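You operate a simulated robot arm through the tools that you are given. There is no shell and no other tool. Be economical: measure what you need, move in short steps, check, and stop when the job is done.

You run a simulated robot arm. Do the job below in one go: nothing can be reset, and whatever is moved stays where it is left.

## Task
Three cover gauges show a gap: give each of those nuts one burst.
Fine: fingers off nut and socket; park the impact wrench after.

Only the result counts: the job must be done as asked and must still hold three seconds after the hand-in. Knocking over, shifting, dropping, spilling or breaking anything else fails it. A push-on lid holds only when it is set on centred and level and pressed home; a screw cap is set on level and turned clockwise until tight.

## Robot
A 6-joint arm with a two-finger parallel gripper, fixed in place. Base frame: the origin is at the foot of the arm, x ahead of it, y to its left, z up; the work surface is at about z = 76.4. Units: cm, rad, N and s.
With the tool pointing down near the work surface it reaches from about 26 to 68 cm from the base axis. Its first joint turns from -1.152 to 1.152 rad. Payload 2.9 kg.
The tool frame sits at the grasp point between the pads (the TCP): z along the fingers, y along the line on which they close. The tips reach 3 cm beyond it. Largest opening 11 cm; finger width 2, thickness 1; the body of the gripper, 4.8 by 11.2 cm, starts 5.5 cm behind the TCP.
Orientation is that of the tool frame in the base frame, as a unit quaternion [w, x, y, z]. With the fingers straight down and closing along the base's y, the tool's x points along the base's -x, its y along +y and its z along -z.

## Interface
- The arm moves only by the tool drive_tool. Its argument "plan" is a list of rows, each a list of 7 numbers: the opening, from 0 (shut) to 1 (fully open), then the shift along the tool's x, y, z in units of 30 mm (1.0 is 30 mm), then the turn, a rotation vector about the tool's x, y, z in units of 6 degrees (1.0 is 6 degrees). In form: [[claw, dx, dy, dz, wx, wy, wz], ...]. A call has 1 to 8 rows; each row shifts and turns the commanded pose from where the row before left it, along the tool's axes as they then stand. A call with a number of a shift or a turn outside -1 to 1 is refused whole. Rows are played at 5 a second. More than 5 cm and 0.15 rad between two rows, or a gripper value outside its range, and nothing of the call is played. Where a pose cannot be reached the arm comes as near as it can. A force on the tool above 40 N (or 10 N above the force at the start of the call, whichever is more), or a blocked arm, ends the call early, and 0.2 s more pass. Each finger travels about 10.8 cm/s and halts on what it meets, pressing with about 29 N; the grip force reading is that of the motor and also rises with nothing between the fingers. The clock runs only during rows and for 0.2 s after the last one: add rows that do not move to give the fingers time. The reply holds the time, the measured pose of the TCP, the force on the tool along the base axes, the opening and the grip force, in the units named above and with some noise, with the torque about the TCP (base axes, N m) and any sound that the robot's microphone picked up.
- Cameras (640 x 400 px; columns grow to the right, rows downward): "scene" is fixed at [7.36, 43.93, 136.99]; the picture's right is [-0.73, -0.68, 0.00], its down [-0.48, 0.52, -0.70] and it looks along [0.48, -0.52, -0.71] (base axes); focal length 318 px, centre (320, 200). "wrist" rides on the gripper at [7.2, 1.7, -10.3] in the tool frame; the picture's right is [-0.23, 0.97, 0.00], its down [-0.76, -0.18, -0.62] and it looks along [-0.61, -0.14, 0.78] (tool axes); focal length 222 px, centre (320, 200). There is no depth. A picture from a camera that has moved, and an enlarged one, comes with that camera's place and axes in the base frame and with its lens.
- grab_frame(camera): a new picture of that camera. The clock stands still meanwhile.
- zoom(camera, box): a new picture of the part [left, top, right, bottom] of that camera's present view, enlarged. The clock stands still meanwhile.
- job_done(): hands the job in; it is judged then, once.

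Go step by step. Nothing tells you positions but the pictures and the camera data: compare them with the known pose of the tool, close in by small moves and look again before you grip or let go. The budget is 120 turns and 68 pictures, counting those below and the enlarged ones. Unless the task says otherwise, let go and move clear before handing in, and close with one line.

The tools are called after "Request:" as a command line: name --pt "numbers of a row" for each row, then --argument value for the rest, lists and objects as JSON in quotes. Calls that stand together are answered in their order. drive_tool: Moves the arm, as the interface text tells. Its arguments: {"type":"object","properties":{"plan":{"type":"array","items":{"type":"array","items":{"type":"number"}}}},"required":["plan"]} The other tools are called the same way: grab_frame (camera) takes a picture; zoom (camera, box) takes an enlarged picture of a part of a camera's view; job_done () hands the job in.

At the start:

```text
time: 0.0
tcp_pos: [37.35, 3.69, 107.67]
orientation: [0.0, 0.0, 1.0, 0.0]
contact_force: [-0.3, 0.1, -0.6]
moment: [0.03, -0.02, -0.04]
opening: 11.01
grip_force: 0.1
```

scene: 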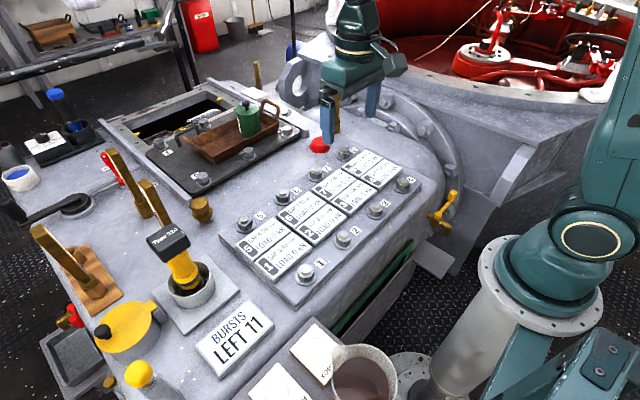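
wrist: 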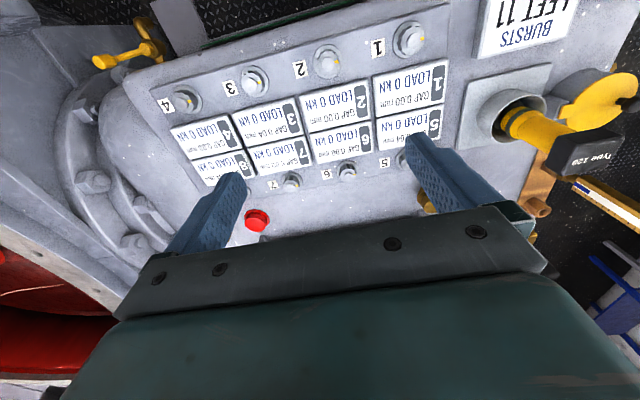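

I see a panel with eight numbered nuts and gauges, and an impact wrench (yellow with black base) in a holder. I'll zoom in on the gauges and the wrench.

Request:
zoom --camera "scene" --box '[220, 140, 430, 300]'

Request:
zoom --camera "wrist" --box '[150, 20, 470, 220]'

Request:
zoom --camera "scene" --box '[90, 190, 310, 390]'

```text
2.50 times, centred on (325, 220) of scene
camera zoom: at [7.36, 43.93, 136.99], right [-0.73, -0.68, 0.0], down [-0.48, 0.52, -0.7], along [0.48, -0.52, -0.71], focal length 795 px, centre (308, 150)
```

zoom: 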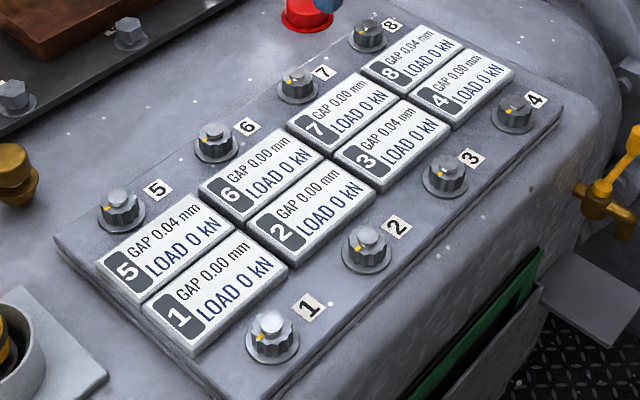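

```text
2.00 times, centred on (310, 120) of wrist
camera zoom: at [29.86, 5.41, 118.17], right [0.23, 0.97, 0.0], down [0.76, -0.18, 0.62], along [0.61, -0.14, -0.78], focal length 444 px, centre (340, 360)
```

zoom: 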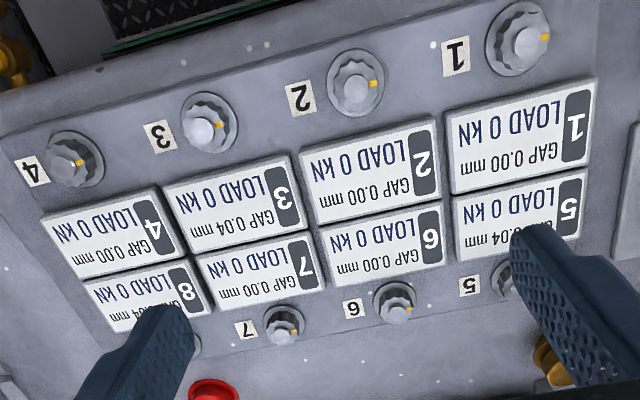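

```text
2.00 times, centred on (200, 290) of scene
camera zoom: at [7.36, 43.93, 136.99], right [-0.73, -0.68, 0.0], down [-0.48, 0.52, -0.7], along [0.48, -0.52, -0.71], focal length 636 px, centre (560, 20)
```

zoom: 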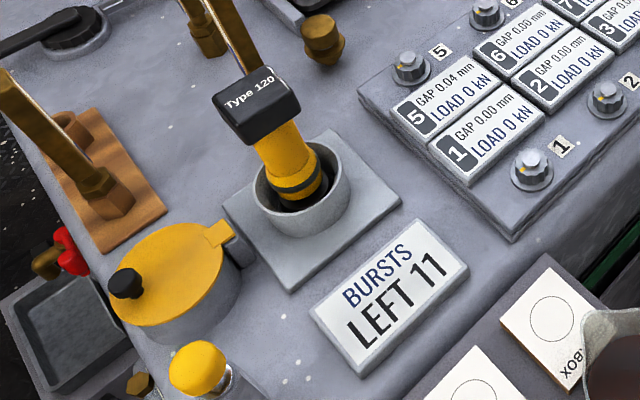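

Gauges 3, 5 and 8 show 0.04 mm. The wrench stands upright in its cup near (49, 37). I'll move over toward it for a close look.

Request:
drive_tool --pt "1 0 1 0 0 0 0" --pt "1 0 1 0 0 0 0" --pt "1 0 1 0 0 0 0" --pt "1 0 1 0 0 0 0" --pt "1 0 1 0 0 0 0" --pt "1 0 1 0 0 0 0" --pt "1 0 1 0 0 0 0" --pt "1 0 1 0 0 0 0"

Request:
grab_frame --camera "wrist"

Request:
grab_frame --camera "scene"

```text
time: 1.8
tcp_pos: [37.23, 27.98, 107.92]
orientation: [0.0, -0.001, 1.0, 0.0]
contact_force: [0.1, 0.2, 0.4]
moment: [0.0, -0.01, 0.02]
opening: 11.01
grip_force: 0.0
```

```text
62 pictures are left
camera wrist: at [29.83, 29.59, 118.21], right [0.23, 0.97, 0.0], down [0.76, -0.18, 0.62], along [0.61, -0.14, -0.78], focal length 222 px, centre (320, 200)
```

wrist: 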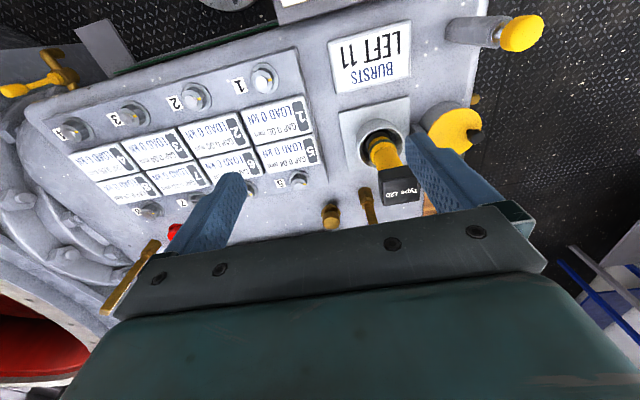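

```text
61 pictures are left
```

scene: 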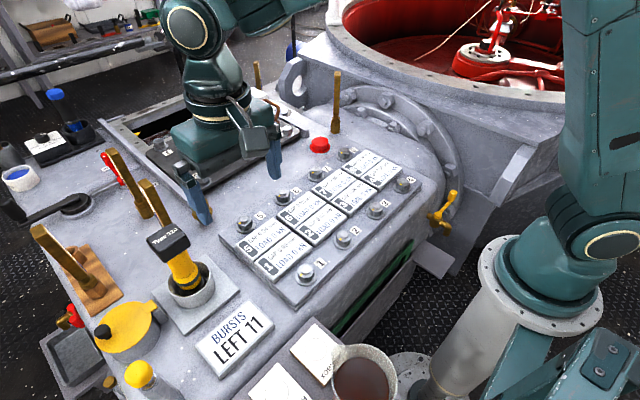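

Nothing blocks the way. I'll zoom in on the wrench from both cameras to understand its shape.

Request:
zoom --camera "scene" --box '[130, 220, 250, 320]'

Request:
zoom --camera "wrist" --box '[320, 90, 480, 220]'

```text
4.00 times, centred on (190, 270) of scene
camera zoom: at [7.36, 43.93, 136.99], right [-0.73, -0.68, 0.0], down [-0.48, 0.52, -0.7], along [0.48, -0.52, -0.71], focal length 1272 px, centre (840, -80)
```

zoom: 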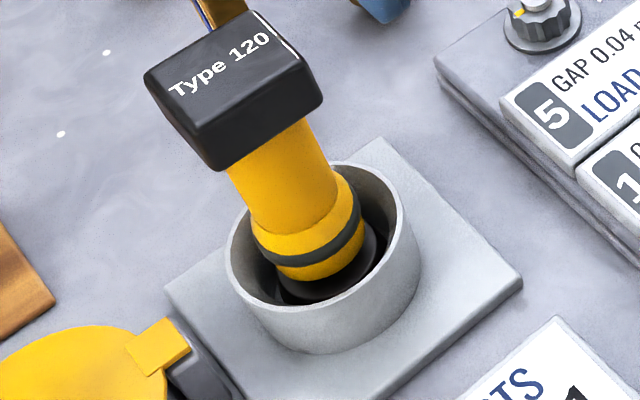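

```text
3.08 times, centred on (400, 155) of wrist
camera zoom: at [29.83, 29.59, 118.21], right [0.23, 0.97, 0.0], down [0.76, -0.18, 0.62], along [0.61, -0.14, -0.78], focal length 684 px, centre (74, 338)
```

zoom: 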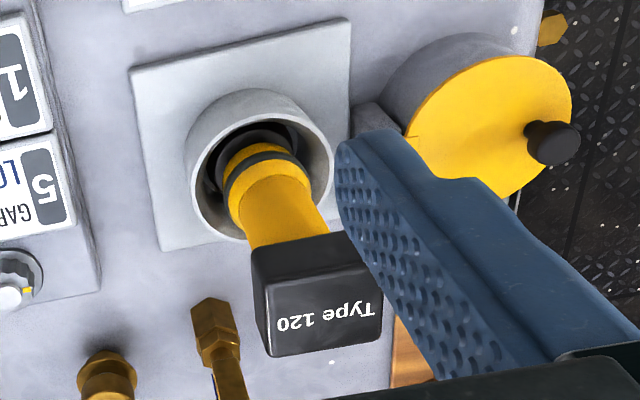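

The wrench is an upright inline tool with a black head on top of a yellow body, at roughly (49.5, 36.7). I'll align in y with it and look again from closer.

Request:
drive_tool --pt "1 0 1 0 0 0 0" --pt "1 0 1 0 0 0 0" --pt "1 0 0.9 0 0 0 0" --pt "1 0 0 0.7 0 0 0" --pt "1 0 0 0.7 0 0 0" --pt "1 0 0 0 0 0 0"

Request:
grab_frame --camera "wrist"

Request:
grab_frame --camera "scene"

```text
time: 3.2
tcp_pos: [37.14, 36.6, 103.47]
orientation: [-0.001, 0.0, 1.0, 0.002]
contact_force: [0.0, 0.6, 0.6]
moment: [0.03, 0.01, 0.03]
opening: 11.01
grip_force: 0.1
```

```text
58 pictures are left
camera wrist: at [29.71, 38.31, 113.75], right [0.23, 0.97, 0.0], down [0.76, -0.18, 0.62], along [0.61, -0.14, -0.78], focal length 222 px, centre (320, 200)
```

wrist: 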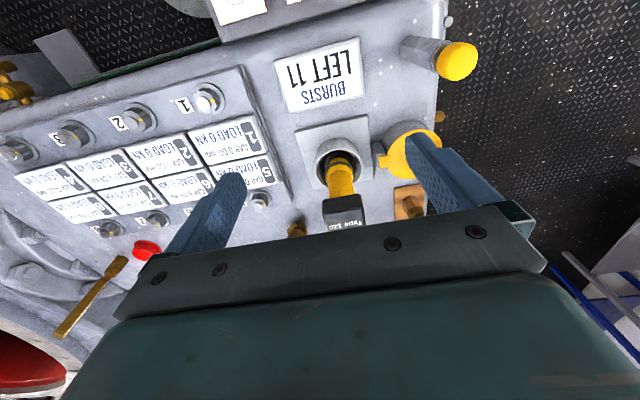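

```text
57 pictures are left
```

scene: 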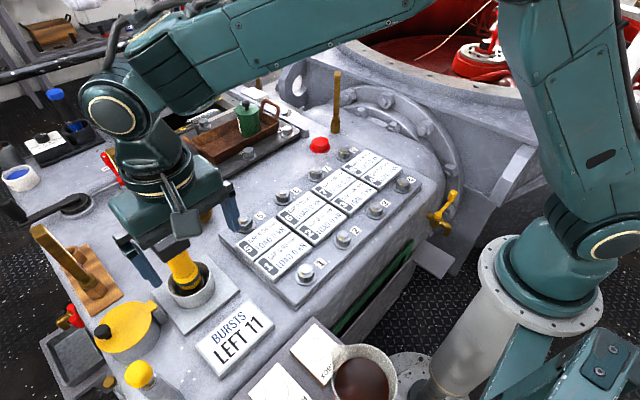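

I'll zoom the wrist view to triangulate the wrench more precisely.

Request:
zoom --camera "wrist" --box '[270, 100, 430, 240]'

```text
2.86 times, centred on (350, 170) of wrist
camera zoom: at [29.71, 38.31, 113.75], right [0.23, 0.97, 0.0], down [0.76, -0.18, 0.62], along [0.61, -0.14, -0.78], focal length 635 px, centre (234, 286)
```

zoom: 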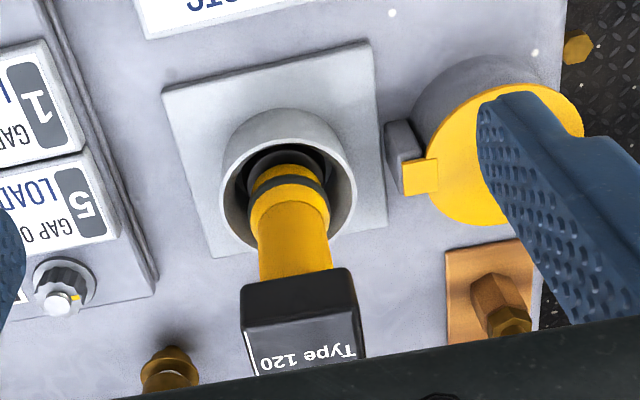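

The cup centre works out at about (48.5, 37.1), with the head between z ≈ 91 and 94.5 and its flats along base x/y. I'll move directly above it and check before descending.

Request:
drive_tool --pt "1 -0.96 0.17 0 0 0 0" --pt "1 -0.96 0 0 0 0 0" --pt "1 -0.96 0 0 0 0 0" --pt "1 -0.96 0 0 0 0 0" --pt "1 0 0 0.5 0 0 0" --pt "1 0 0 0 0 0 0"

Request:
grab_frame --camera "wrist"

Request:
zoom --camera "scene" --box '[80, 180, 280, 320]'

```text
time: 4.6
tcp_pos: [48.79, 36.69, 102.05]
orientation: [0.0, 0.0, 1.0, 0.0]
contact_force: [-0.6, -0.3, 0.8]
moment: [0.03, 0.0, -0.02]
opening: 11.01
grip_force: 0.0
```

```text
55 pictures are left
camera wrist: at [41.35, 38.41, 112.34], right [0.23, 0.97, 0.0], down [0.76, -0.18, 0.62], along [0.61, -0.14, -0.78], focal length 222 px, centre (320, 200)
```

wrist: 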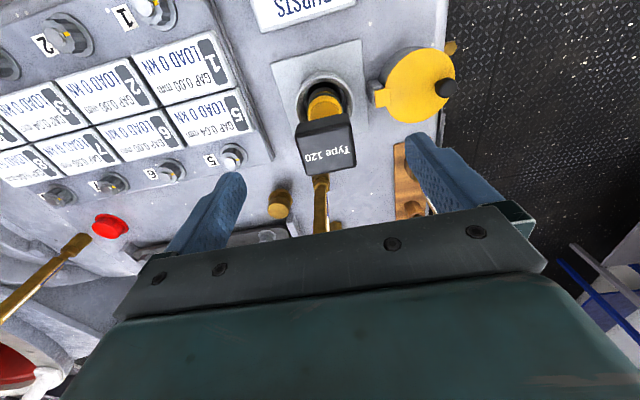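

```text
2.86 times, centred on (180, 250) of scene
camera zoom: at [7.36, 43.93, 136.99], right [-0.73, -0.68, 0.0], down [-0.48, 0.52, -0.7], along [0.48, -0.52, -0.71], focal length 909 px, centre (720, 57)
```

zoom: 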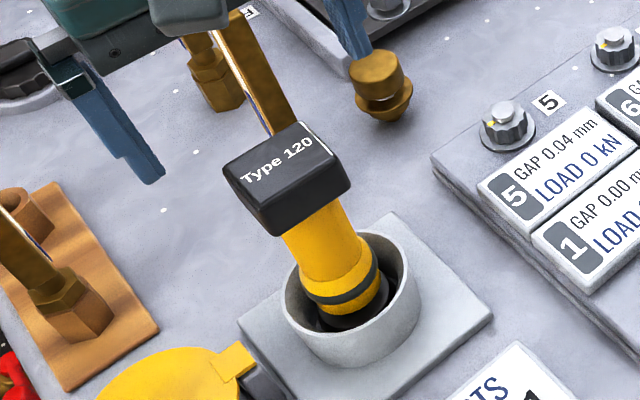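

I'm roughly above the wrench. One zoom to refine the centring before I descend.

Request:
zoom --camera "wrist" --box '[260, 50, 400, 190]'

```text
2.86 times, centred on (330, 120) of wrist
camera zoom: at [41.35, 38.41, 112.34], right [0.23, 0.97, 0.0], down [0.76, -0.18, 0.62], along [0.61, -0.14, -0.78], focal length 635 px, centre (291, 429)
```

zoom: 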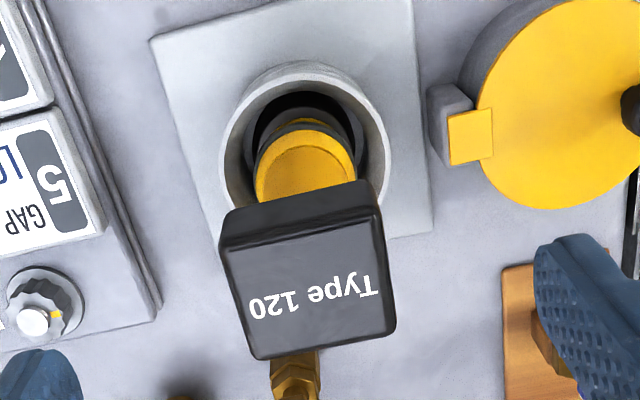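

Head centre is at about (50.0, 37.15), 4.8 cm wide along y. I'll shift slightly and descend so the fingers straddle the head.

Request:
drive_tool --pt "1 -0.38 0.15 0 0 0 0" --pt "1 0 0 0.9 0 0 0" --pt "1 0 0 0.9 0 0 0" --pt "1 0 0 0.9 0 0 0" --pt "1 0 0 0.8 0 0 0" --pt "1 0 0 0 0 0 0"

Request:
grab_frame --camera "wrist"

Request:
zoom --camera "scene" --box '[80, 180, 280, 320]'

```text
time: 6.0
tcp_pos: [49.93, 37.24, 91.43]
orientation: [0.0, -0.001, 1.0, 0.0]
contact_force: [0.4, -0.2, -0.4]
moment: [0.01, -0.04, 0.03]
opening: 11.01
grip_force: 0.0
```

```text
52 pictures are left
camera wrist: at [42.52, 38.87, 101.77], right [0.23, 0.97, 0.0], down [0.76, -0.18, 0.62], along [0.61, -0.14, -0.78], focal length 222 px, centre (320, 200)
```

wrist: 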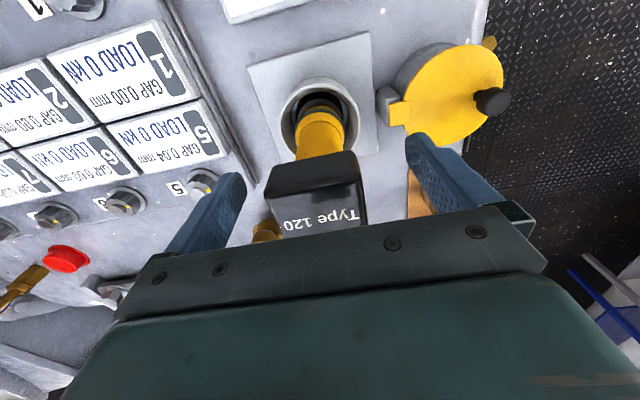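

```text
2.86 times, centred on (180, 250) of scene
camera zoom: at [7.36, 43.93, 136.99], right [-0.73, -0.68, 0.0], down [-0.48, 0.52, -0.7], along [0.48, -0.52, -0.71], focal length 909 px, centre (720, 57)
```

zoom: 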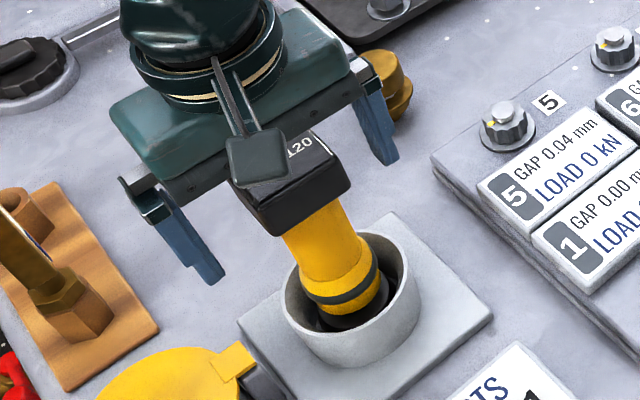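

The head sits centred between the fingers. I'll go down 1.5 cm and close on its flats.

Request:
drive_tool --pt "1 0 0 0.5 0 0 0" --pt "1 0 0 0 0 0 0" --pt "0.5 0 0 0 0 0 0" --pt "0 0 0 0 0 0 0" --pt "0 0 0 0 0 0 0" --pt "0 0 0 0 0 0 0"

Request:
zoom --camera "scene" --box '[80, 180, 280, 320]'

```text
time: 7.4
tcp_pos: [49.98, 37.26, 89.87]
orientation: [-0.001, 0.0, 1.0, 0.0]
contact_force: [-0.1, -2.8, 1.8]
moment: [-0.2, -0.05, -0.04]
opening: 5.67
grip_force: 29.0
```

```text
2.86 times, centred on (180, 250) of scene
camera zoom: at [7.36, 43.92, 136.99], right [-0.73, -0.68, 0.0], down [-0.48, 0.52, -0.7], along [0.48, -0.52, -0.71], focal length 909 px, centre (720, 57)
```

zoom: 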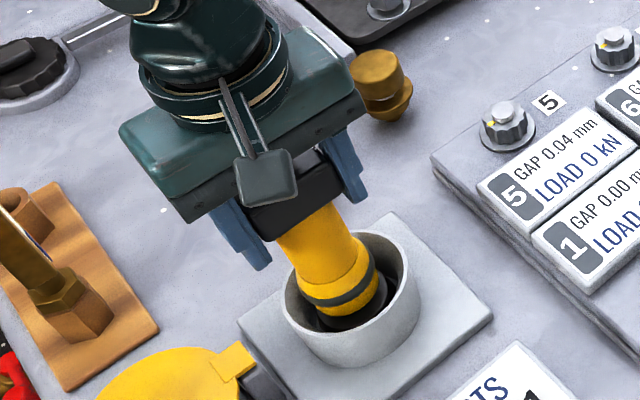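

Gripped at 5.67 cm. Lifting gently.

Request:
drive_tool --pt "0 0 0 -0.3 0 0 0" --pt "0 0 0 -0.5 0 0 0" --pt "0 0 0 -0.6 0 0 0" --pt "0 0 0 -0.6 0 0 0" --pt "0 0 0 -0.6 0 0 0" --pt "0 0 0 -0.6 0 0 0" --pt "0 0 0 0 0 0 0"

Request:
grab_frame --camera "scene"

Request:
grab_frame --camera "wrist"

```text
time: 9.0
tcp_pos: [50.11, 37.51, 99.57]
orientation: [0.0, 0.0, 1.0, 0.0]
contact_force: [0.3, -0.5, -3.6]
moment: [0.04, 0.03, 0.01]
opening: 5.63
grip_force: 28.9
```

```text
49 pictures are left
```

scene: 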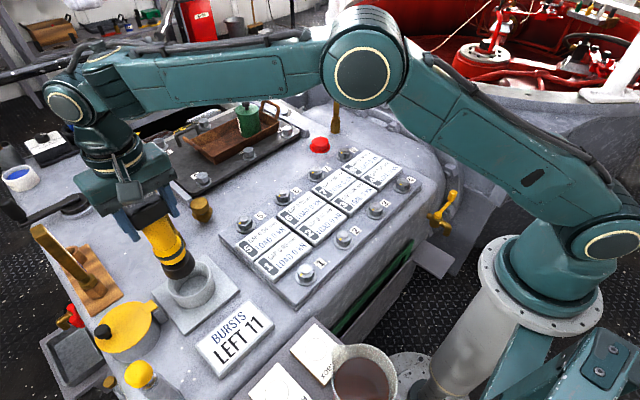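

```text
48 pictures are left
camera wrist: at [42.61, 39.22, 109.98], right [0.23, 0.97, 0.0], down [0.76, -0.18, 0.62], along [0.61, -0.14, -0.78], focal length 222 px, centre (320, 200)
```

wrist: 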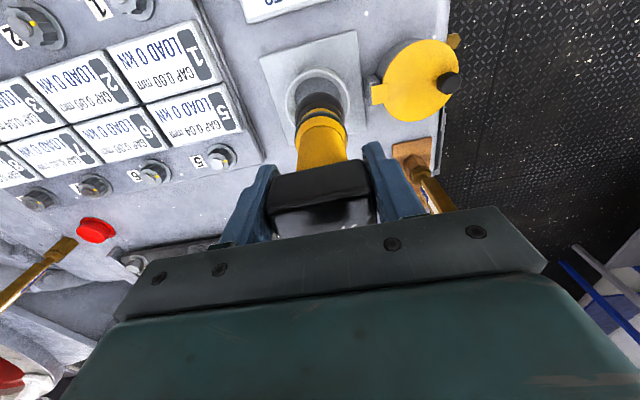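

The wrench is up, with about 3.6 N of weight. I'll take a close look at its socket end.

Request:
zoom --camera "scene" --box '[100, 170, 240, 310]'

Request:
zoom --camera "wrist" --box '[240, 40, 400, 200]'

```text
2.86 times, centred on (170, 240) of scene
camera zoom: at [7.37, 43.94, 136.98], right [-0.73, -0.68, 0.0], down [-0.48, 0.52, -0.7], along [0.48, -0.52, -0.71], focal length 909 px, centre (749, 86)
```

zoom: 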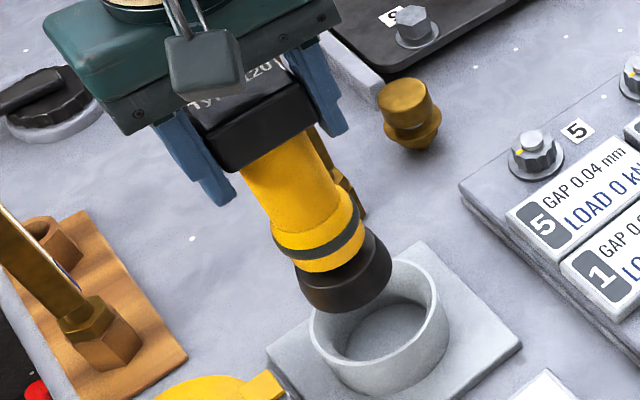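

```text
2.50 times, centred on (320, 120) of wrist
camera zoom: at [42.61, 39.22, 109.98], right [0.23, 0.97, 0.0], down [0.76, -0.18, 0.62], along [0.61, -0.14, -0.78], focal length 555 px, centre (320, 400)
```

zoom: 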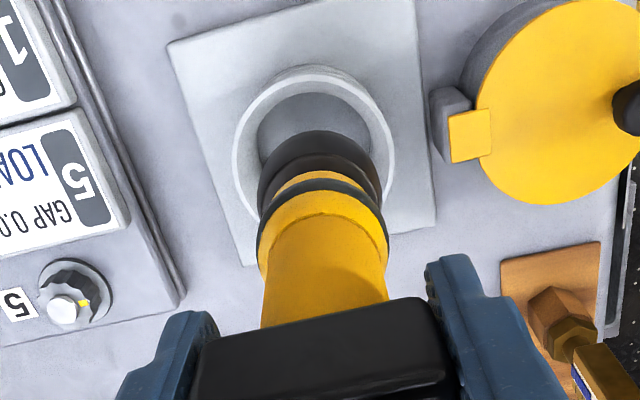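

The socket is about 4.5 cm wide and sits roughly 13–14 cm below the TCP. I'll raise and move towards nut 5, stopping a little short in x to see it.

Request:
drive_tool --pt "0 0 0 -0.9 0 0 0" --pt "0 -0.3 -0.8 0 0 0 0" --pt "0 -0.3 -1 0 0 0 0" --pt "0 -0.3 -1 0 0 0 0" --pt "0 0 -1 0 0 0 0" --pt "0 0 -1 0 0 0 0" --pt "0 0 -0.7 0 0 0 0" --pt "0 0 0 0 0 0 0"

Request:
grab_frame --camera "wrist"

Request:
grab_frame --camera "scene"

```text
time: 10.8
tcp_pos: [52.72, 20.9, 102.39]
orientation: [0.0, 0.0, 1.0, 0.0]
contact_force: [-0.5, -0.6, -4.1]
moment: [0.01, 0.06, 0.02]
opening: 5.61
grip_force: 28.6
```

```text
45 pictures are left
camera wrist: at [45.37, 22.57, 112.83], right [0.23, 0.97, 0.0], down [0.76, -0.18, 0.62], along [0.61, -0.14, -0.78], focal length 222 px, centre (320, 200)
```

wrist: 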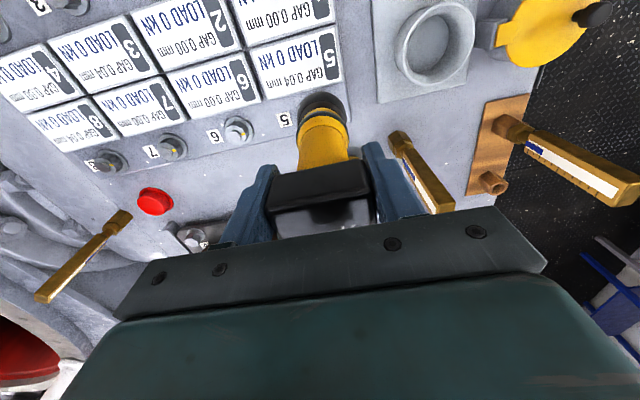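

```text
44 pictures are left
```

scene: 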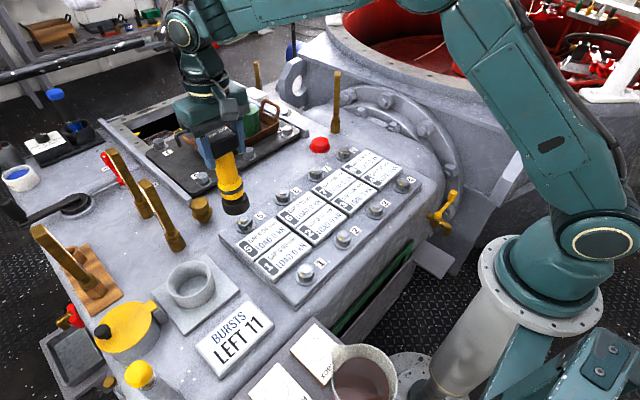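

The socket is hovering near nut 5. I'll zoom in with the scene camera to measure the offset.

Request:
zoom --camera "scene" --box '[180, 110, 300, 260]'

Request:
zoom --camera "wrist" --box '[240, 40, 400, 200]'

```text
2.67 times, centred on (240, 185) of scene
camera zoom: at [7.37, 43.93, 136.99], right [-0.73, -0.68, 0.0], down [-0.48, 0.52, -0.7], along [0.48, -0.52, -0.71], focal length 848 px, centre (533, 240)
```

zoom: 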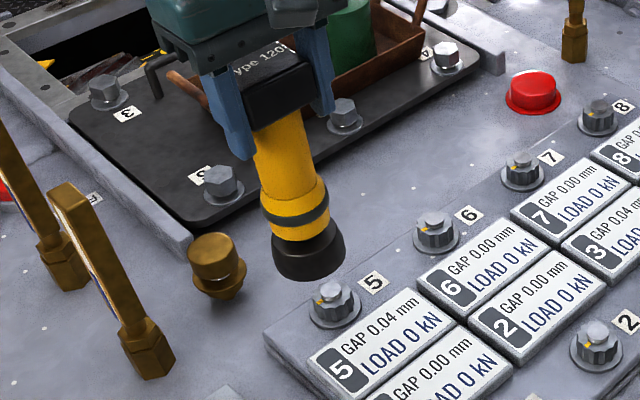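

```text
2.50 times, centred on (320, 120) of wrist
camera zoom: at [45.37, 22.57, 112.83], right [0.23, 0.97, 0.0], down [0.76, -0.18, 0.62], along [0.61, -0.14, -0.78], focal length 555 px, centre (320, 400)
```

zoom: 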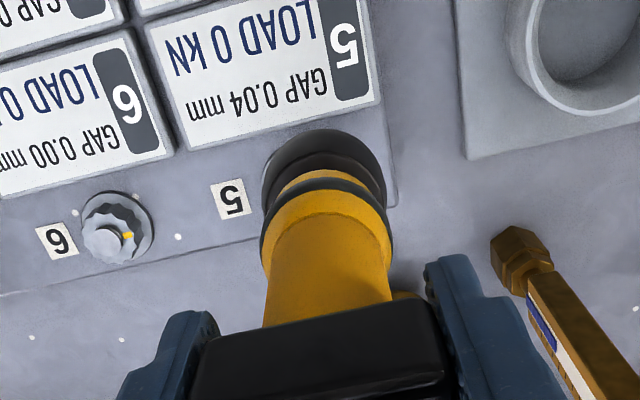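

Combining both cameras, I place nut 5 near (54.5, 19.1) with its top at z ≈ 80. I'll move above it, lower a few cm and look again.

Request:
drive_tool --pt "0 -0.6 -0.6 0 0 0 0" --pt "0 0 0 0.5 0 0 0" --pt "0 0 0 0.4 0 0 0" --pt "0 0 0 0 0 0 0"

Request:
zoom --camera "scene" --box '[180, 130, 300, 280]'

Request:
zoom --camera "wrist" --box '[240, 40, 400, 200]'

```text
time: 11.8
tcp_pos: [54.58, 18.92, 99.8]
orientation: [0.0, 0.001, 1.0, -0.001]
contact_force: [-0.4, 0.3, -5.0]
moment: [0.0, 0.08, 0.0]
opening: 5.59
grip_force: 29.3
```

```text
2.67 times, centred on (240, 205) of scene
camera zoom: at [7.37, 43.93, 136.99], right [-0.73, -0.68, 0.0], down [-0.48, 0.52, -0.7], along [0.48, -0.52, -0.71], focal length 848 px, centre (533, 187)
```

zoom: 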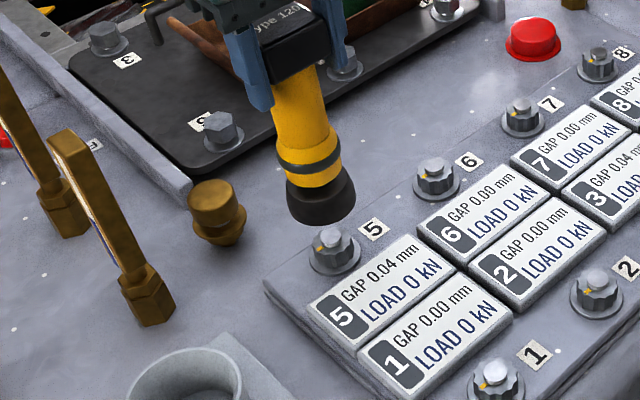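

```text
2.50 times, centred on (320, 120) of wrist
camera zoom: at [47.15, 20.55, 110.11], right [0.23, 0.97, 0.0], down [0.76, -0.18, 0.62], along [0.61, -0.14, -0.78], focal length 555 px, centre (320, 400)
```

zoom: 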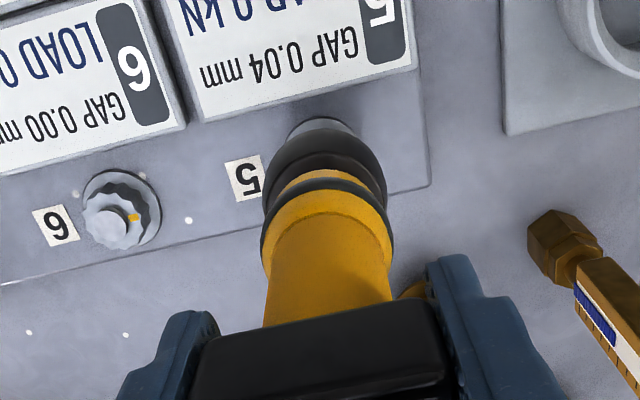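

Nearly aligned: the wrist view shows y matching, and the scene camera says the socket is about 4.5 cm above the nut. Lowering another 2.7 cm with a small x correction.

Request:
drive_tool --pt "0 0.07 -0.02 0.4 0 0 0" --pt "0 0 0 0.5 0 0 0" --pt "0 0 0 0 0 0 0"

Request:
zoom --camera "scene" --box '[200, 160, 290, 260]'

Request:
zoom --camera "wrist" --box '[240, 40, 400, 200]'

```text
time: 12.6
tcp_pos: [54.31, 18.87, 97.17]
orientation: [0.001, -0.001, 1.0, 0.0]
contact_force: [0.0, 0.2, -4.5]
moment: [-0.01, 0.09, -0.01]
opening: 5.6
grip_force: 28.9
```

```text
4.00 times, centred on (245, 210) of scene
camera zoom: at [7.37, 43.93, 136.99], right [-0.73, -0.68, 0.0], down [-0.48, 0.52, -0.7], along [0.48, -0.52, -0.71], focal length 1272 px, centre (620, 160)
```

zoom: 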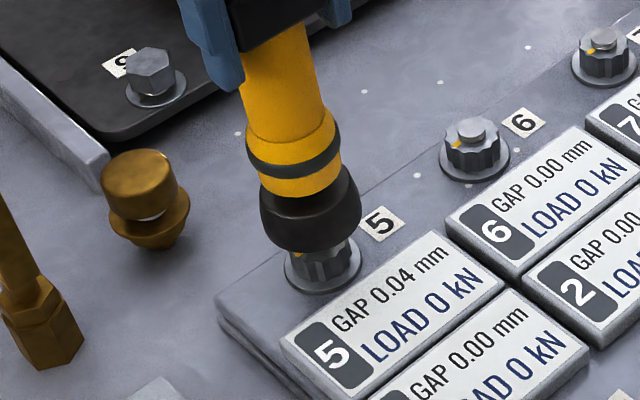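

```text
2.50 times, centred on (320, 120) of wrist
camera zoom: at [46.89, 20.64, 107.47], right [0.23, 0.97, 0.0], down [0.76, -0.18, 0.62], along [0.61, -0.14, -0.78], focal length 555 px, centre (320, 400)
```

zoom: 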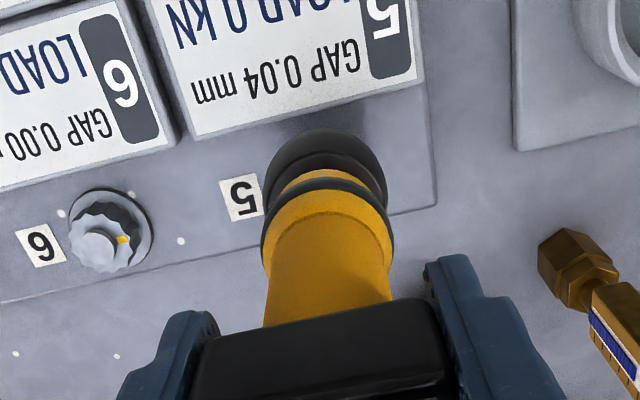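

The socket is about 1 cm above the nut and roughly 0.3 cm too far in +y. I'll correct, then lower in small steps until contact.

Request:
drive_tool --pt "0 0.05 -0.11 0 0 0 0" --pt "0 0 0 0.1 0 0 0" --pt "0 0 0 0.1 0 0 0" --pt "0 0 0 0 0 0 0"

Request:
zoom --camera "scene" --box '[220, 180, 280, 240]'

```text
time: 13.6
tcp_pos: [53.93, 18.63, 96.48]
orientation: [-0.001, 0.0, 1.0, 0.0]
contact_force: [0.5, -0.2, -3.8]
moment: [-0.02, 0.05, 0.0]
opening: 5.61
grip_force: 29.0
```

```text
6.67 times, centred on (250, 210) of scene
camera zoom: at [7.37, 43.93, 136.99], right [-0.73, -0.68, 0.0], down [-0.48, 0.52, -0.7], along [0.48, -0.52, -0.71], focal length 2121 px, centre (787, 133)
```

zoom: 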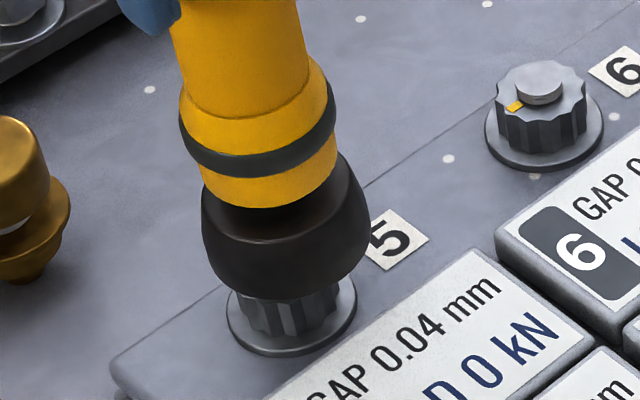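

The socket is about 1.2 cm above the stud, now slightly too far in -x. I'll correct +0.3 cm in x and lower 0.7 cm.

Request:
drive_tool --pt "0 -0.1 0 0 0 0 0" --pt "0 0 0 0.12 0 0 0" --pt "0 0 0 0.12 0 0 0" --pt "0 0 0 0 0 0 0"

Request:
zoom --camera "scene" --box '[220, 180, 280, 240]'

```text
time: 14.6
tcp_pos: [54.26, 18.49, 95.7]
orientation: [0.0, 0.0, 1.0, 0.0]
contact_force: [0.1, -0.6, -3.9]
moment: [-0.04, 0.07, -0.01]
opening: 5.61
grip_force: 28.7
```

```text
6.67 times, centred on (250, 210) of scene
camera zoom: at [7.37, 43.93, 136.99], right [-0.73, -0.68, 0.0], down [-0.48, 0.52, -0.7], along [0.48, -0.52, -0.71], focal length 2121 px, centre (787, 133)
```

zoom: 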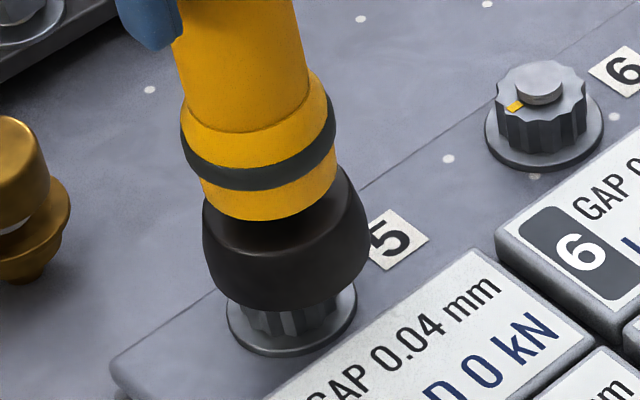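

Now within about 0.2 cm. Small correction, then lower further while watching force and sound.

Request:
drive_tool --pt "0 -0.04 0.04 0 0 0 0" --pt "0 0 0 0.1 0 0 0" --pt "0 0 0 0.1 0 0 0" --pt "0 0 0 0.1 0 0 0" --pt "0 0 0 0 0 0 0"

Request:
zoom --camera "scene" --box '[220, 180, 280, 240]'

```text
time: 15.8
tcp_pos: [54.47, 18.81, 94.86]
orientation: [0.0, -0.001, 1.0, 0.0]
contact_force: [-0.1, -0.4, -4.7]
moment: [-0.02, 0.08, 0.03]
opening: 5.6
grip_force: 29.3
```

```text
6.67 times, centred on (250, 210) of scene
camera zoom: at [7.37, 43.93, 136.99], right [-0.73, -0.68, 0.0], down [-0.48, 0.52, -0.7], along [0.48, -0.52, -0.71], focal length 2121 px, centre (787, 133)
```

zoom: 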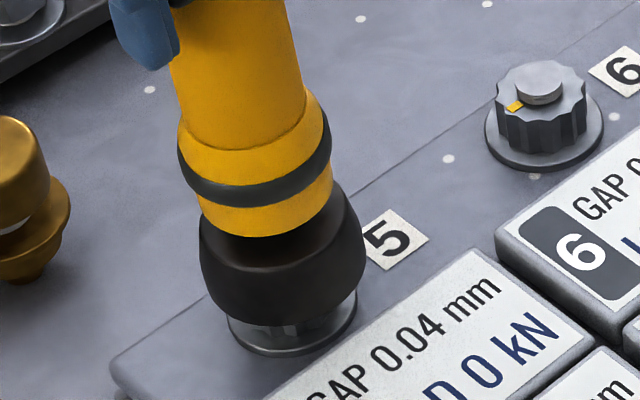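

The socket is now lined up and its mouth is already around the stud. Continuing down.

Request:
drive_tool --pt "0 0 0 0.1 0 0 0" --pt "0 0 0 0.1 0 0 0" --pt "0 0 0 0 0 0 0"

```text
time: 16.6
tcp_pos: [54.54, 18.7, 94.22]
orientation: [0.0, 0.0, 1.0, 0.0]
contact_force: [1.2, 0.2, -4.7]
moment: [0.0, 0.09, 0.03]
opening: 5.57
grip_force: 28.6
```

Request:
drive_tool --pt "0 0 0 0.1 0 0 0" --pt "0 0 0 0.1 0 0 0" --pt "0 0 0 0 0 0 0"

Request:
zoom --camera "scene" --box '[220, 180, 280, 240]'

```text
time: 17.4
tcp_pos: [54.54, 18.86, 93.71]
orientation: [0.002, 0.001, 1.0, 0.001]
contact_force: [3.0, -2.0, 2.2]
moment: [-0.33, -0.66, 0.0]
opening: 5.58
grip_force: 28.6
```

```text
6.67 times, centred on (250, 210) of scene
camera zoom: at [7.36, 43.93, 136.99], right [-0.73, -0.68, 0.0], down [-0.48, 0.52, -0.7], along [0.48, -0.52, -0.71], focal length 2121 px, centre (787, 133)
```

zoom: 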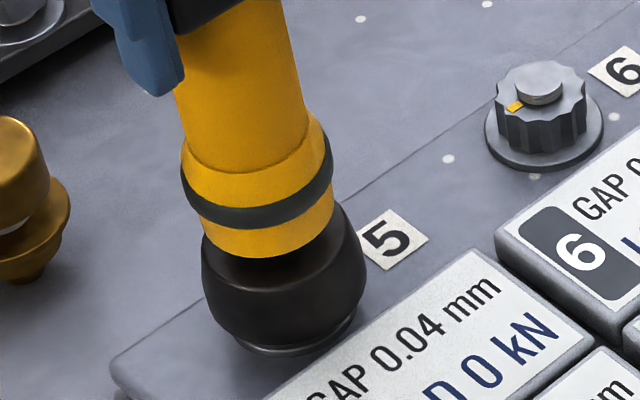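

The socket has slid over the nut with light lateral contact pushing it to +x/-y. I'll ease that way and push down gently.

Request:
drive_tool --pt "0 -0.05 -0.04 0 0 0 0" --pt "0 0 0 0.07 0 0 0" --pt "0 0 0 0 0 0 0"

```text
time: 18.2
tcp_pos: [54.6, 18.71, 93.35]
orientation: [0.001, 0.0, 1.0, 0.0]
contact_force: [3.1, -0.1, 2.8]
moment: [-0.21, -0.77, 0.03]
opening: 5.58
grip_force: 29.0
```

Request:
drive_tool --pt "0 -0.05 -0.01 0 0 0 0" --pt "0 0 0 0.07 0 0 0" --pt "0 0 0 0 0 0 0"

Request:
zoom --camera "scene" --box '[200, 170, 290, 260]'

```text
time: 19.0
tcp_pos: [54.81, 18.73, 93.2]
orientation: [0.001, 0.0, 1.0, 0.0]
contact_force: [3.0, -1.0, 3.3]
moment: [-0.34, -0.71, -0.03]
opening: 5.56
grip_force: 29.0
```

```text
4.44 times, centred on (245, 215) of scene
camera zoom: at [7.36, 43.93, 136.99], right [-0.73, -0.68, 0.0], down [-0.48, 0.52, -0.7], along [0.48, -0.52, -0.71], focal length 1414 px, centre (653, 133)
```

zoom: 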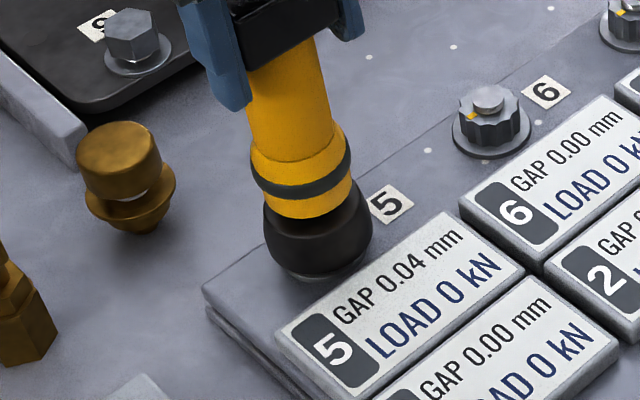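

Force remains small. Pushing down a bit more.

Request:
drive_tool --pt "0 -0.02 0 0.07 0 0 0" --pt "0 0 0 0.07 0 0 0" --pt "0 0 0 0 0 0 0"

```text
time: 19.8
tcp_pos: [55.03, 18.76, 92.74]
orientation: [0.0, 0.0, 1.0, 0.0]
contact_force: [3.2, -2.1, 4.8]
moment: [-0.56, -0.85, -0.03]
opening: 5.6
grip_force: 29.2
```

Request:
zoom --camera "scene" --box '[200, 150, 290, 240]'

Request:
zoom --camera "wrist" --box '[220, 60, 400, 240]'

```text
4.44 times, centred on (245, 195) of scene
camera zoom: at [7.36, 43.92, 136.99], right [-0.73, -0.68, 0.0], down [-0.48, 0.52, -0.7], along [0.48, -0.52, -0.71], focal length 1414 px, centre (653, 222)
```

zoom: 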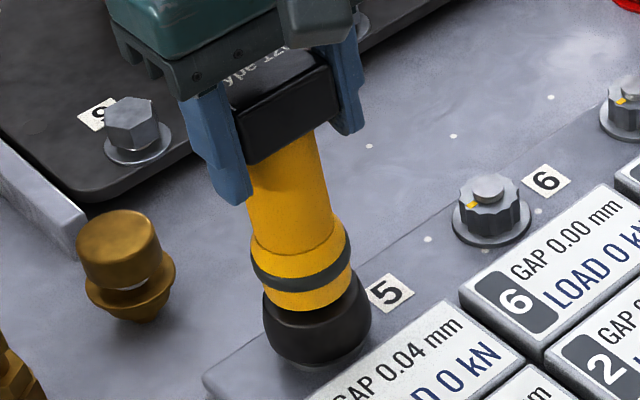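

```text
2.22 times, centred on (310, 150) of wrist
camera zoom: at [47.46, 20.39, 103.16], right [0.23, 0.97, 0.0], down [0.76, -0.18, 0.62], along [0.61, -0.14, -0.78], focal length 494 px, centre (342, 311)
```

zoom: 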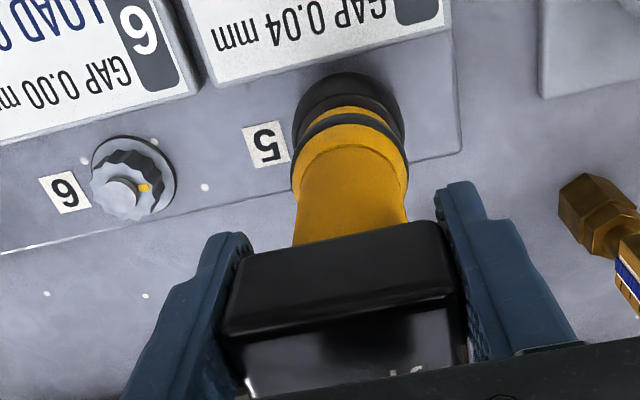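

The socket is over the nut, but the moments say the nut's centre lies slightly toward +x/-y. I'll ease that way and watch the lateral force.

Request:
drive_tool --pt "0 -0.06 -0.08 0 0 0 0" --pt "0 0 0 0 0 0 0"

```text
time: 20.4
tcp_pos: [54.9, 18.35, 92.78]
orientation: [-0.002, -0.001, 1.0, 0.0]
contact_force: [1.1, 0.8, -5.4]
moment: [0.16, -0.18, 0.03]
opening: 5.58
grip_force: 29.3
```

The contact vanished: the socket has centred on the nut at about (54.9, 18.4). Now press down.

Request:
drive_tool --pt "0 0 0 0.07 0 0 0" --pt "0 0 0 0.07 0 0 0" --pt "0 0 0 0 0 0 0"

```text
time: 21.2
tcp_pos: [55.0, 18.41, 92.2]
orientation: [0.0, 0.0, 1.0, 0.0]
contact_force: [-1.3, -0.4, -3.8]
moment: [-0.02, 0.07, 0.01]
opening: 5.62
grip_force: 28.7
```

Request:
drive_tool --pt "0 0 0 0.07 0 0 0" --pt "0 0 0 0.07 0 0 0" --pt "0 0 0 0 0 0 0"

```text
time: 22.0
tcp_pos: [55.1, 18.5, 91.96]
orientation: [0.0, 0.0, 1.0, 0.0]
contact_force: [-3.8, -2.6, 4.5]
moment: [-0.49, 0.48, -0.02]
opening: 5.59
grip_force: 28.7
```

Now light contact from the other side. Tiny correction back, then press.

Request:
drive_tool --pt "0 0.04 -0.04 0 0 0 0" --pt "0 0 0 0.05 0 0 0" --pt "0 0 0 0 0 0 0"

```text
time: 22.8
tcp_pos: [55.07, 18.45, 91.66]
orientation: [0.002, -0.002, 1.0, 0.0]
contact_force: [2.5, 5.7, 5.7]
moment: [0.71, -0.24, -0.05]
opening: 5.6
grip_force: 28.4
```

Request:
drive_tool --pt "0 -0.015 0.03 0 0 0 0" --pt "0 0 0 0.07 0 0 0" --pt "0 0 0 0 0 0 0"

Request:
zoom --camera "scene" --box '[200, 150, 290, 240]'

```text
time: 23.6
tcp_pos: [55.03, 18.3, 91.53]
orientation: [0.0, 0.001, 1.0, 0.0]
contact_force: [3.3, 1.5, 8.8]
moment: [0.19, -0.55, 0.02]
opening: 5.58
grip_force: 29.0
```

```text
4.44 times, centred on (245, 195) of scene
camera zoom: at [7.35, 43.93, 136.99], right [-0.73, -0.68, 0.0], down [-0.48, 0.52, -0.7], along [0.48, -0.52, -0.71], focal length 1414 px, centre (653, 222)
```

zoom: 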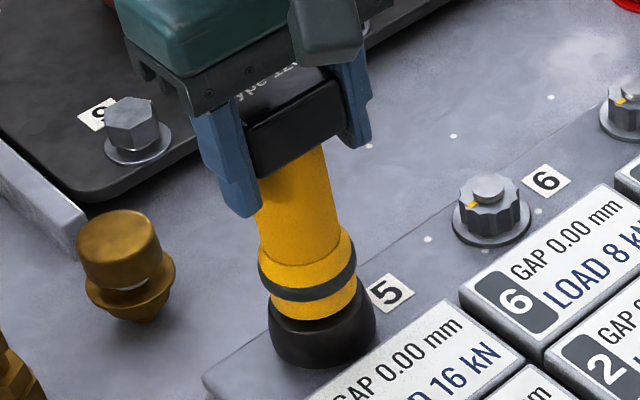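

A burst fired: gauge 5 reads GAP 0.00, LOAD 16 kN. I'll lift straight off and check the burst counter.

Request:
drive_tool --pt "0 0 0 -0.4 0 0 0" --pt "0 0 0 -0.8 0 0 0" --pt "0 0 0 -0.9 0 0 0" --pt "0 0 0 -0.9 0 0 0" --pt "0 0 0 0 0 0 0"

Request:
grab_frame --camera "scene"

Request:
zoom --camera "scene" --box '[190, 140, 430, 380]'

```text
time: 24.8
tcp_pos: [55.16, 18.15, 100.54]
orientation: [-0.001, 0.0, 1.0, 0.0]
contact_force: [1.1, -0.4, -5.4]
moment: [-0.01, 0.08, -0.05]
opening: 5.59
grip_force: 28.7
```

```text
29 pictures are left
```

scene: 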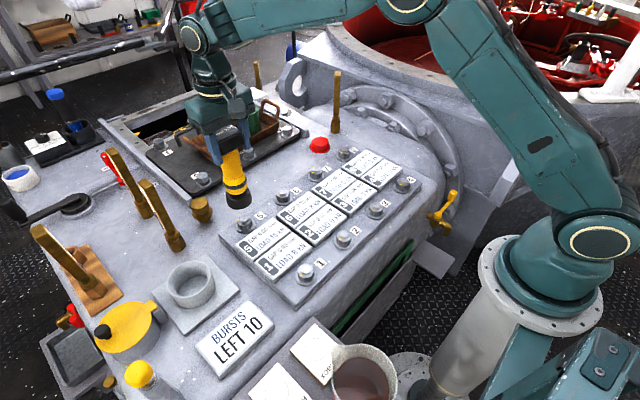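

```text
1.67 times, centred on (310, 260) of scene
camera zoom: at [7.37, 43.93, 136.99], right [-0.73, -0.68, 0.0], down [-0.48, 0.52, -0.7], along [0.48, -0.52, -0.71], focal length 530 px, centre (337, 100)
```

zoom: 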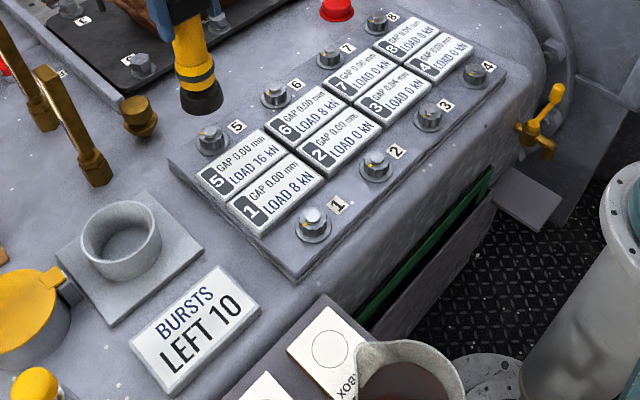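

Counter dropped to 10: exactly one burst. Calibrated against nut 5, nut 8 should be at about (54.9, -17.9). Travelling there at a safe height.

Request:
drive_tool --pt "0 -0.4 -1 -0.1 0 0 0" --pt "0 0 -1 0 0 0 0" --pt "0 0 -1 0 0 0 0" --pt "0 0 -1 0 0 0 0" --pt "0 0 -1 0 0 0 0" --pt "0 0 -1 0 0 0 0" --pt "0 0 -1 0 0 0 0" --pt "0 0 -1 0 0 0 0"

Request:
drive_tool --pt "0 0 -1 0 0 0 0" --pt "0 0 -1 0 0 0 0" --pt "0 0 -1 0 0 0 0" --pt "0 0 -1 0 0 0 0" --pt "0 0 0 0 0 0 0"

Request:
zoom --camera "wrist" --box '[240, 40, 400, 200]'

Request:
zoom --camera "scene" --box '[310, 90, 400, 190]'

```text
time: 26.6
tcp_pos: [56.35, -5.58, 100.73]
orientation: [0.0, 0.001, 1.0, 0.0]
contact_force: [-0.7, 0.2, -5.3]
moment: [0.03, 0.09, 0.02]
opening: 5.57
grip_force: 28.6
```

```text
time: 27.8
tcp_pos: [56.0, -17.45, 100.8]
orientation: [-0.001, -0.001, 1.0, 0.0]
contact_force: [0.2, -0.2, -5.5]
moment: [-0.01, 0.04, 0.0]
opening: 5.6
grip_force: 28.7
```

```text
2.50 times, centred on (320, 120) of wrist
camera zoom: at [48.66, -15.64, 111.19], right [0.23, 0.97, 0.0], down [0.76, -0.18, 0.62], along [0.61, -0.14, -0.78], focal length 555 px, centre (320, 400)
```

zoom: 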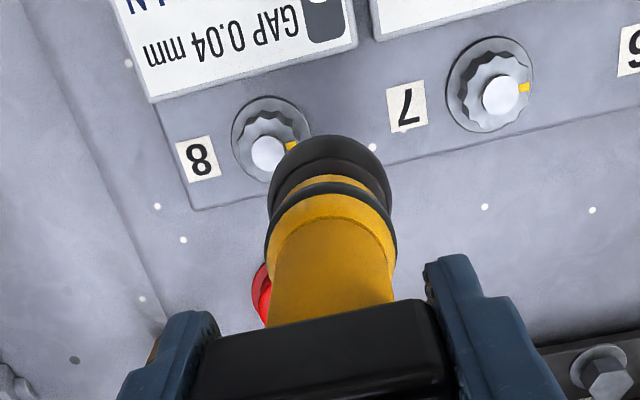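

```text
4.00 times, centred on (355, 140) of scene
camera zoom: at [7.37, 43.93, 136.99], right [-0.73, -0.68, 0.0], down [-0.48, 0.52, -0.7], along [0.48, -0.52, -0.71], focal length 1272 px, centre (180, 440)
```

zoom: 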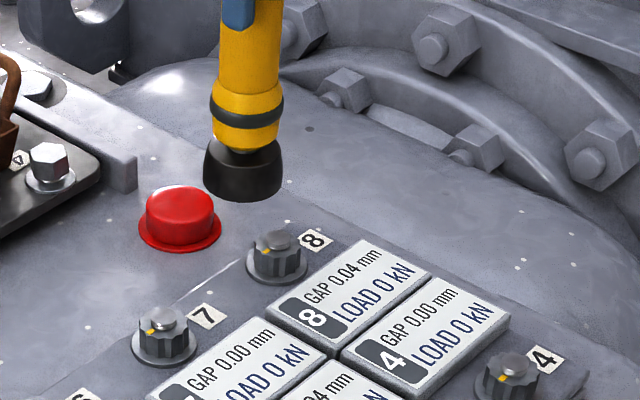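

Wrist and scene agree that nut 8 is at about (55.0, -20.5), so the pitch is 13 cm. Moving over it and lowering partway.

Request:
drive_tool --pt "0 0.38 -1 0 0 0 0" --pt "0 0 0 0.7 0 0 0" --pt "0 0 0 0.7 0 0 0" --pt "0 0 0 0 0 0 0"

Request:
zoom --camera "scene" --box '[310, 110, 380, 180]'

Request:
zoom --camera "wrist" --box '[240, 40, 400, 200]'

```text
time: 28.8
tcp_pos: [54.93, -20.44, 96.57]
orientation: [0.0, -0.001, 1.0, 0.001]
contact_force: [0.3, 0.2, -4.6]
moment: [0.02, 0.05, -0.03]
opening: 5.6
grip_force: 29.1
```

```text
5.71 times, centred on (345, 145) of scene
camera zoom: at [7.37, 43.93, 136.99], right [-0.73, -0.68, 0.0], down [-0.48, 0.52, -0.7], along [0.48, -0.52, -0.71], focal length 1818 px, centre (177, 514)
```

zoom: 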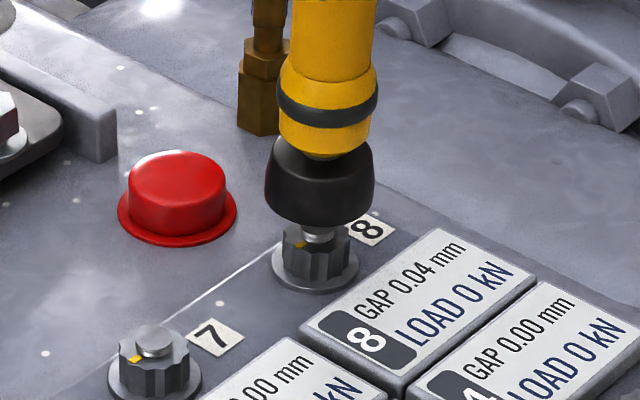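

```text
2.50 times, centred on (320, 120) of wrist
camera zoom: at [47.44, -18.73, 106.94], right [0.23, 0.97, 0.0], down [0.76, -0.18, 0.62], along [0.61, -0.14, -0.78], focal length 555 px, centre (320, 400)
```

zoom: 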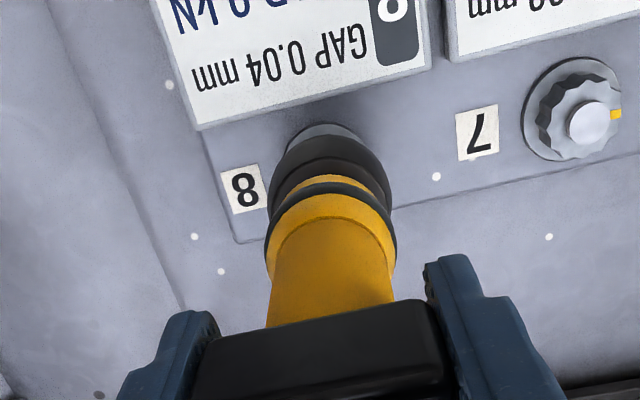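

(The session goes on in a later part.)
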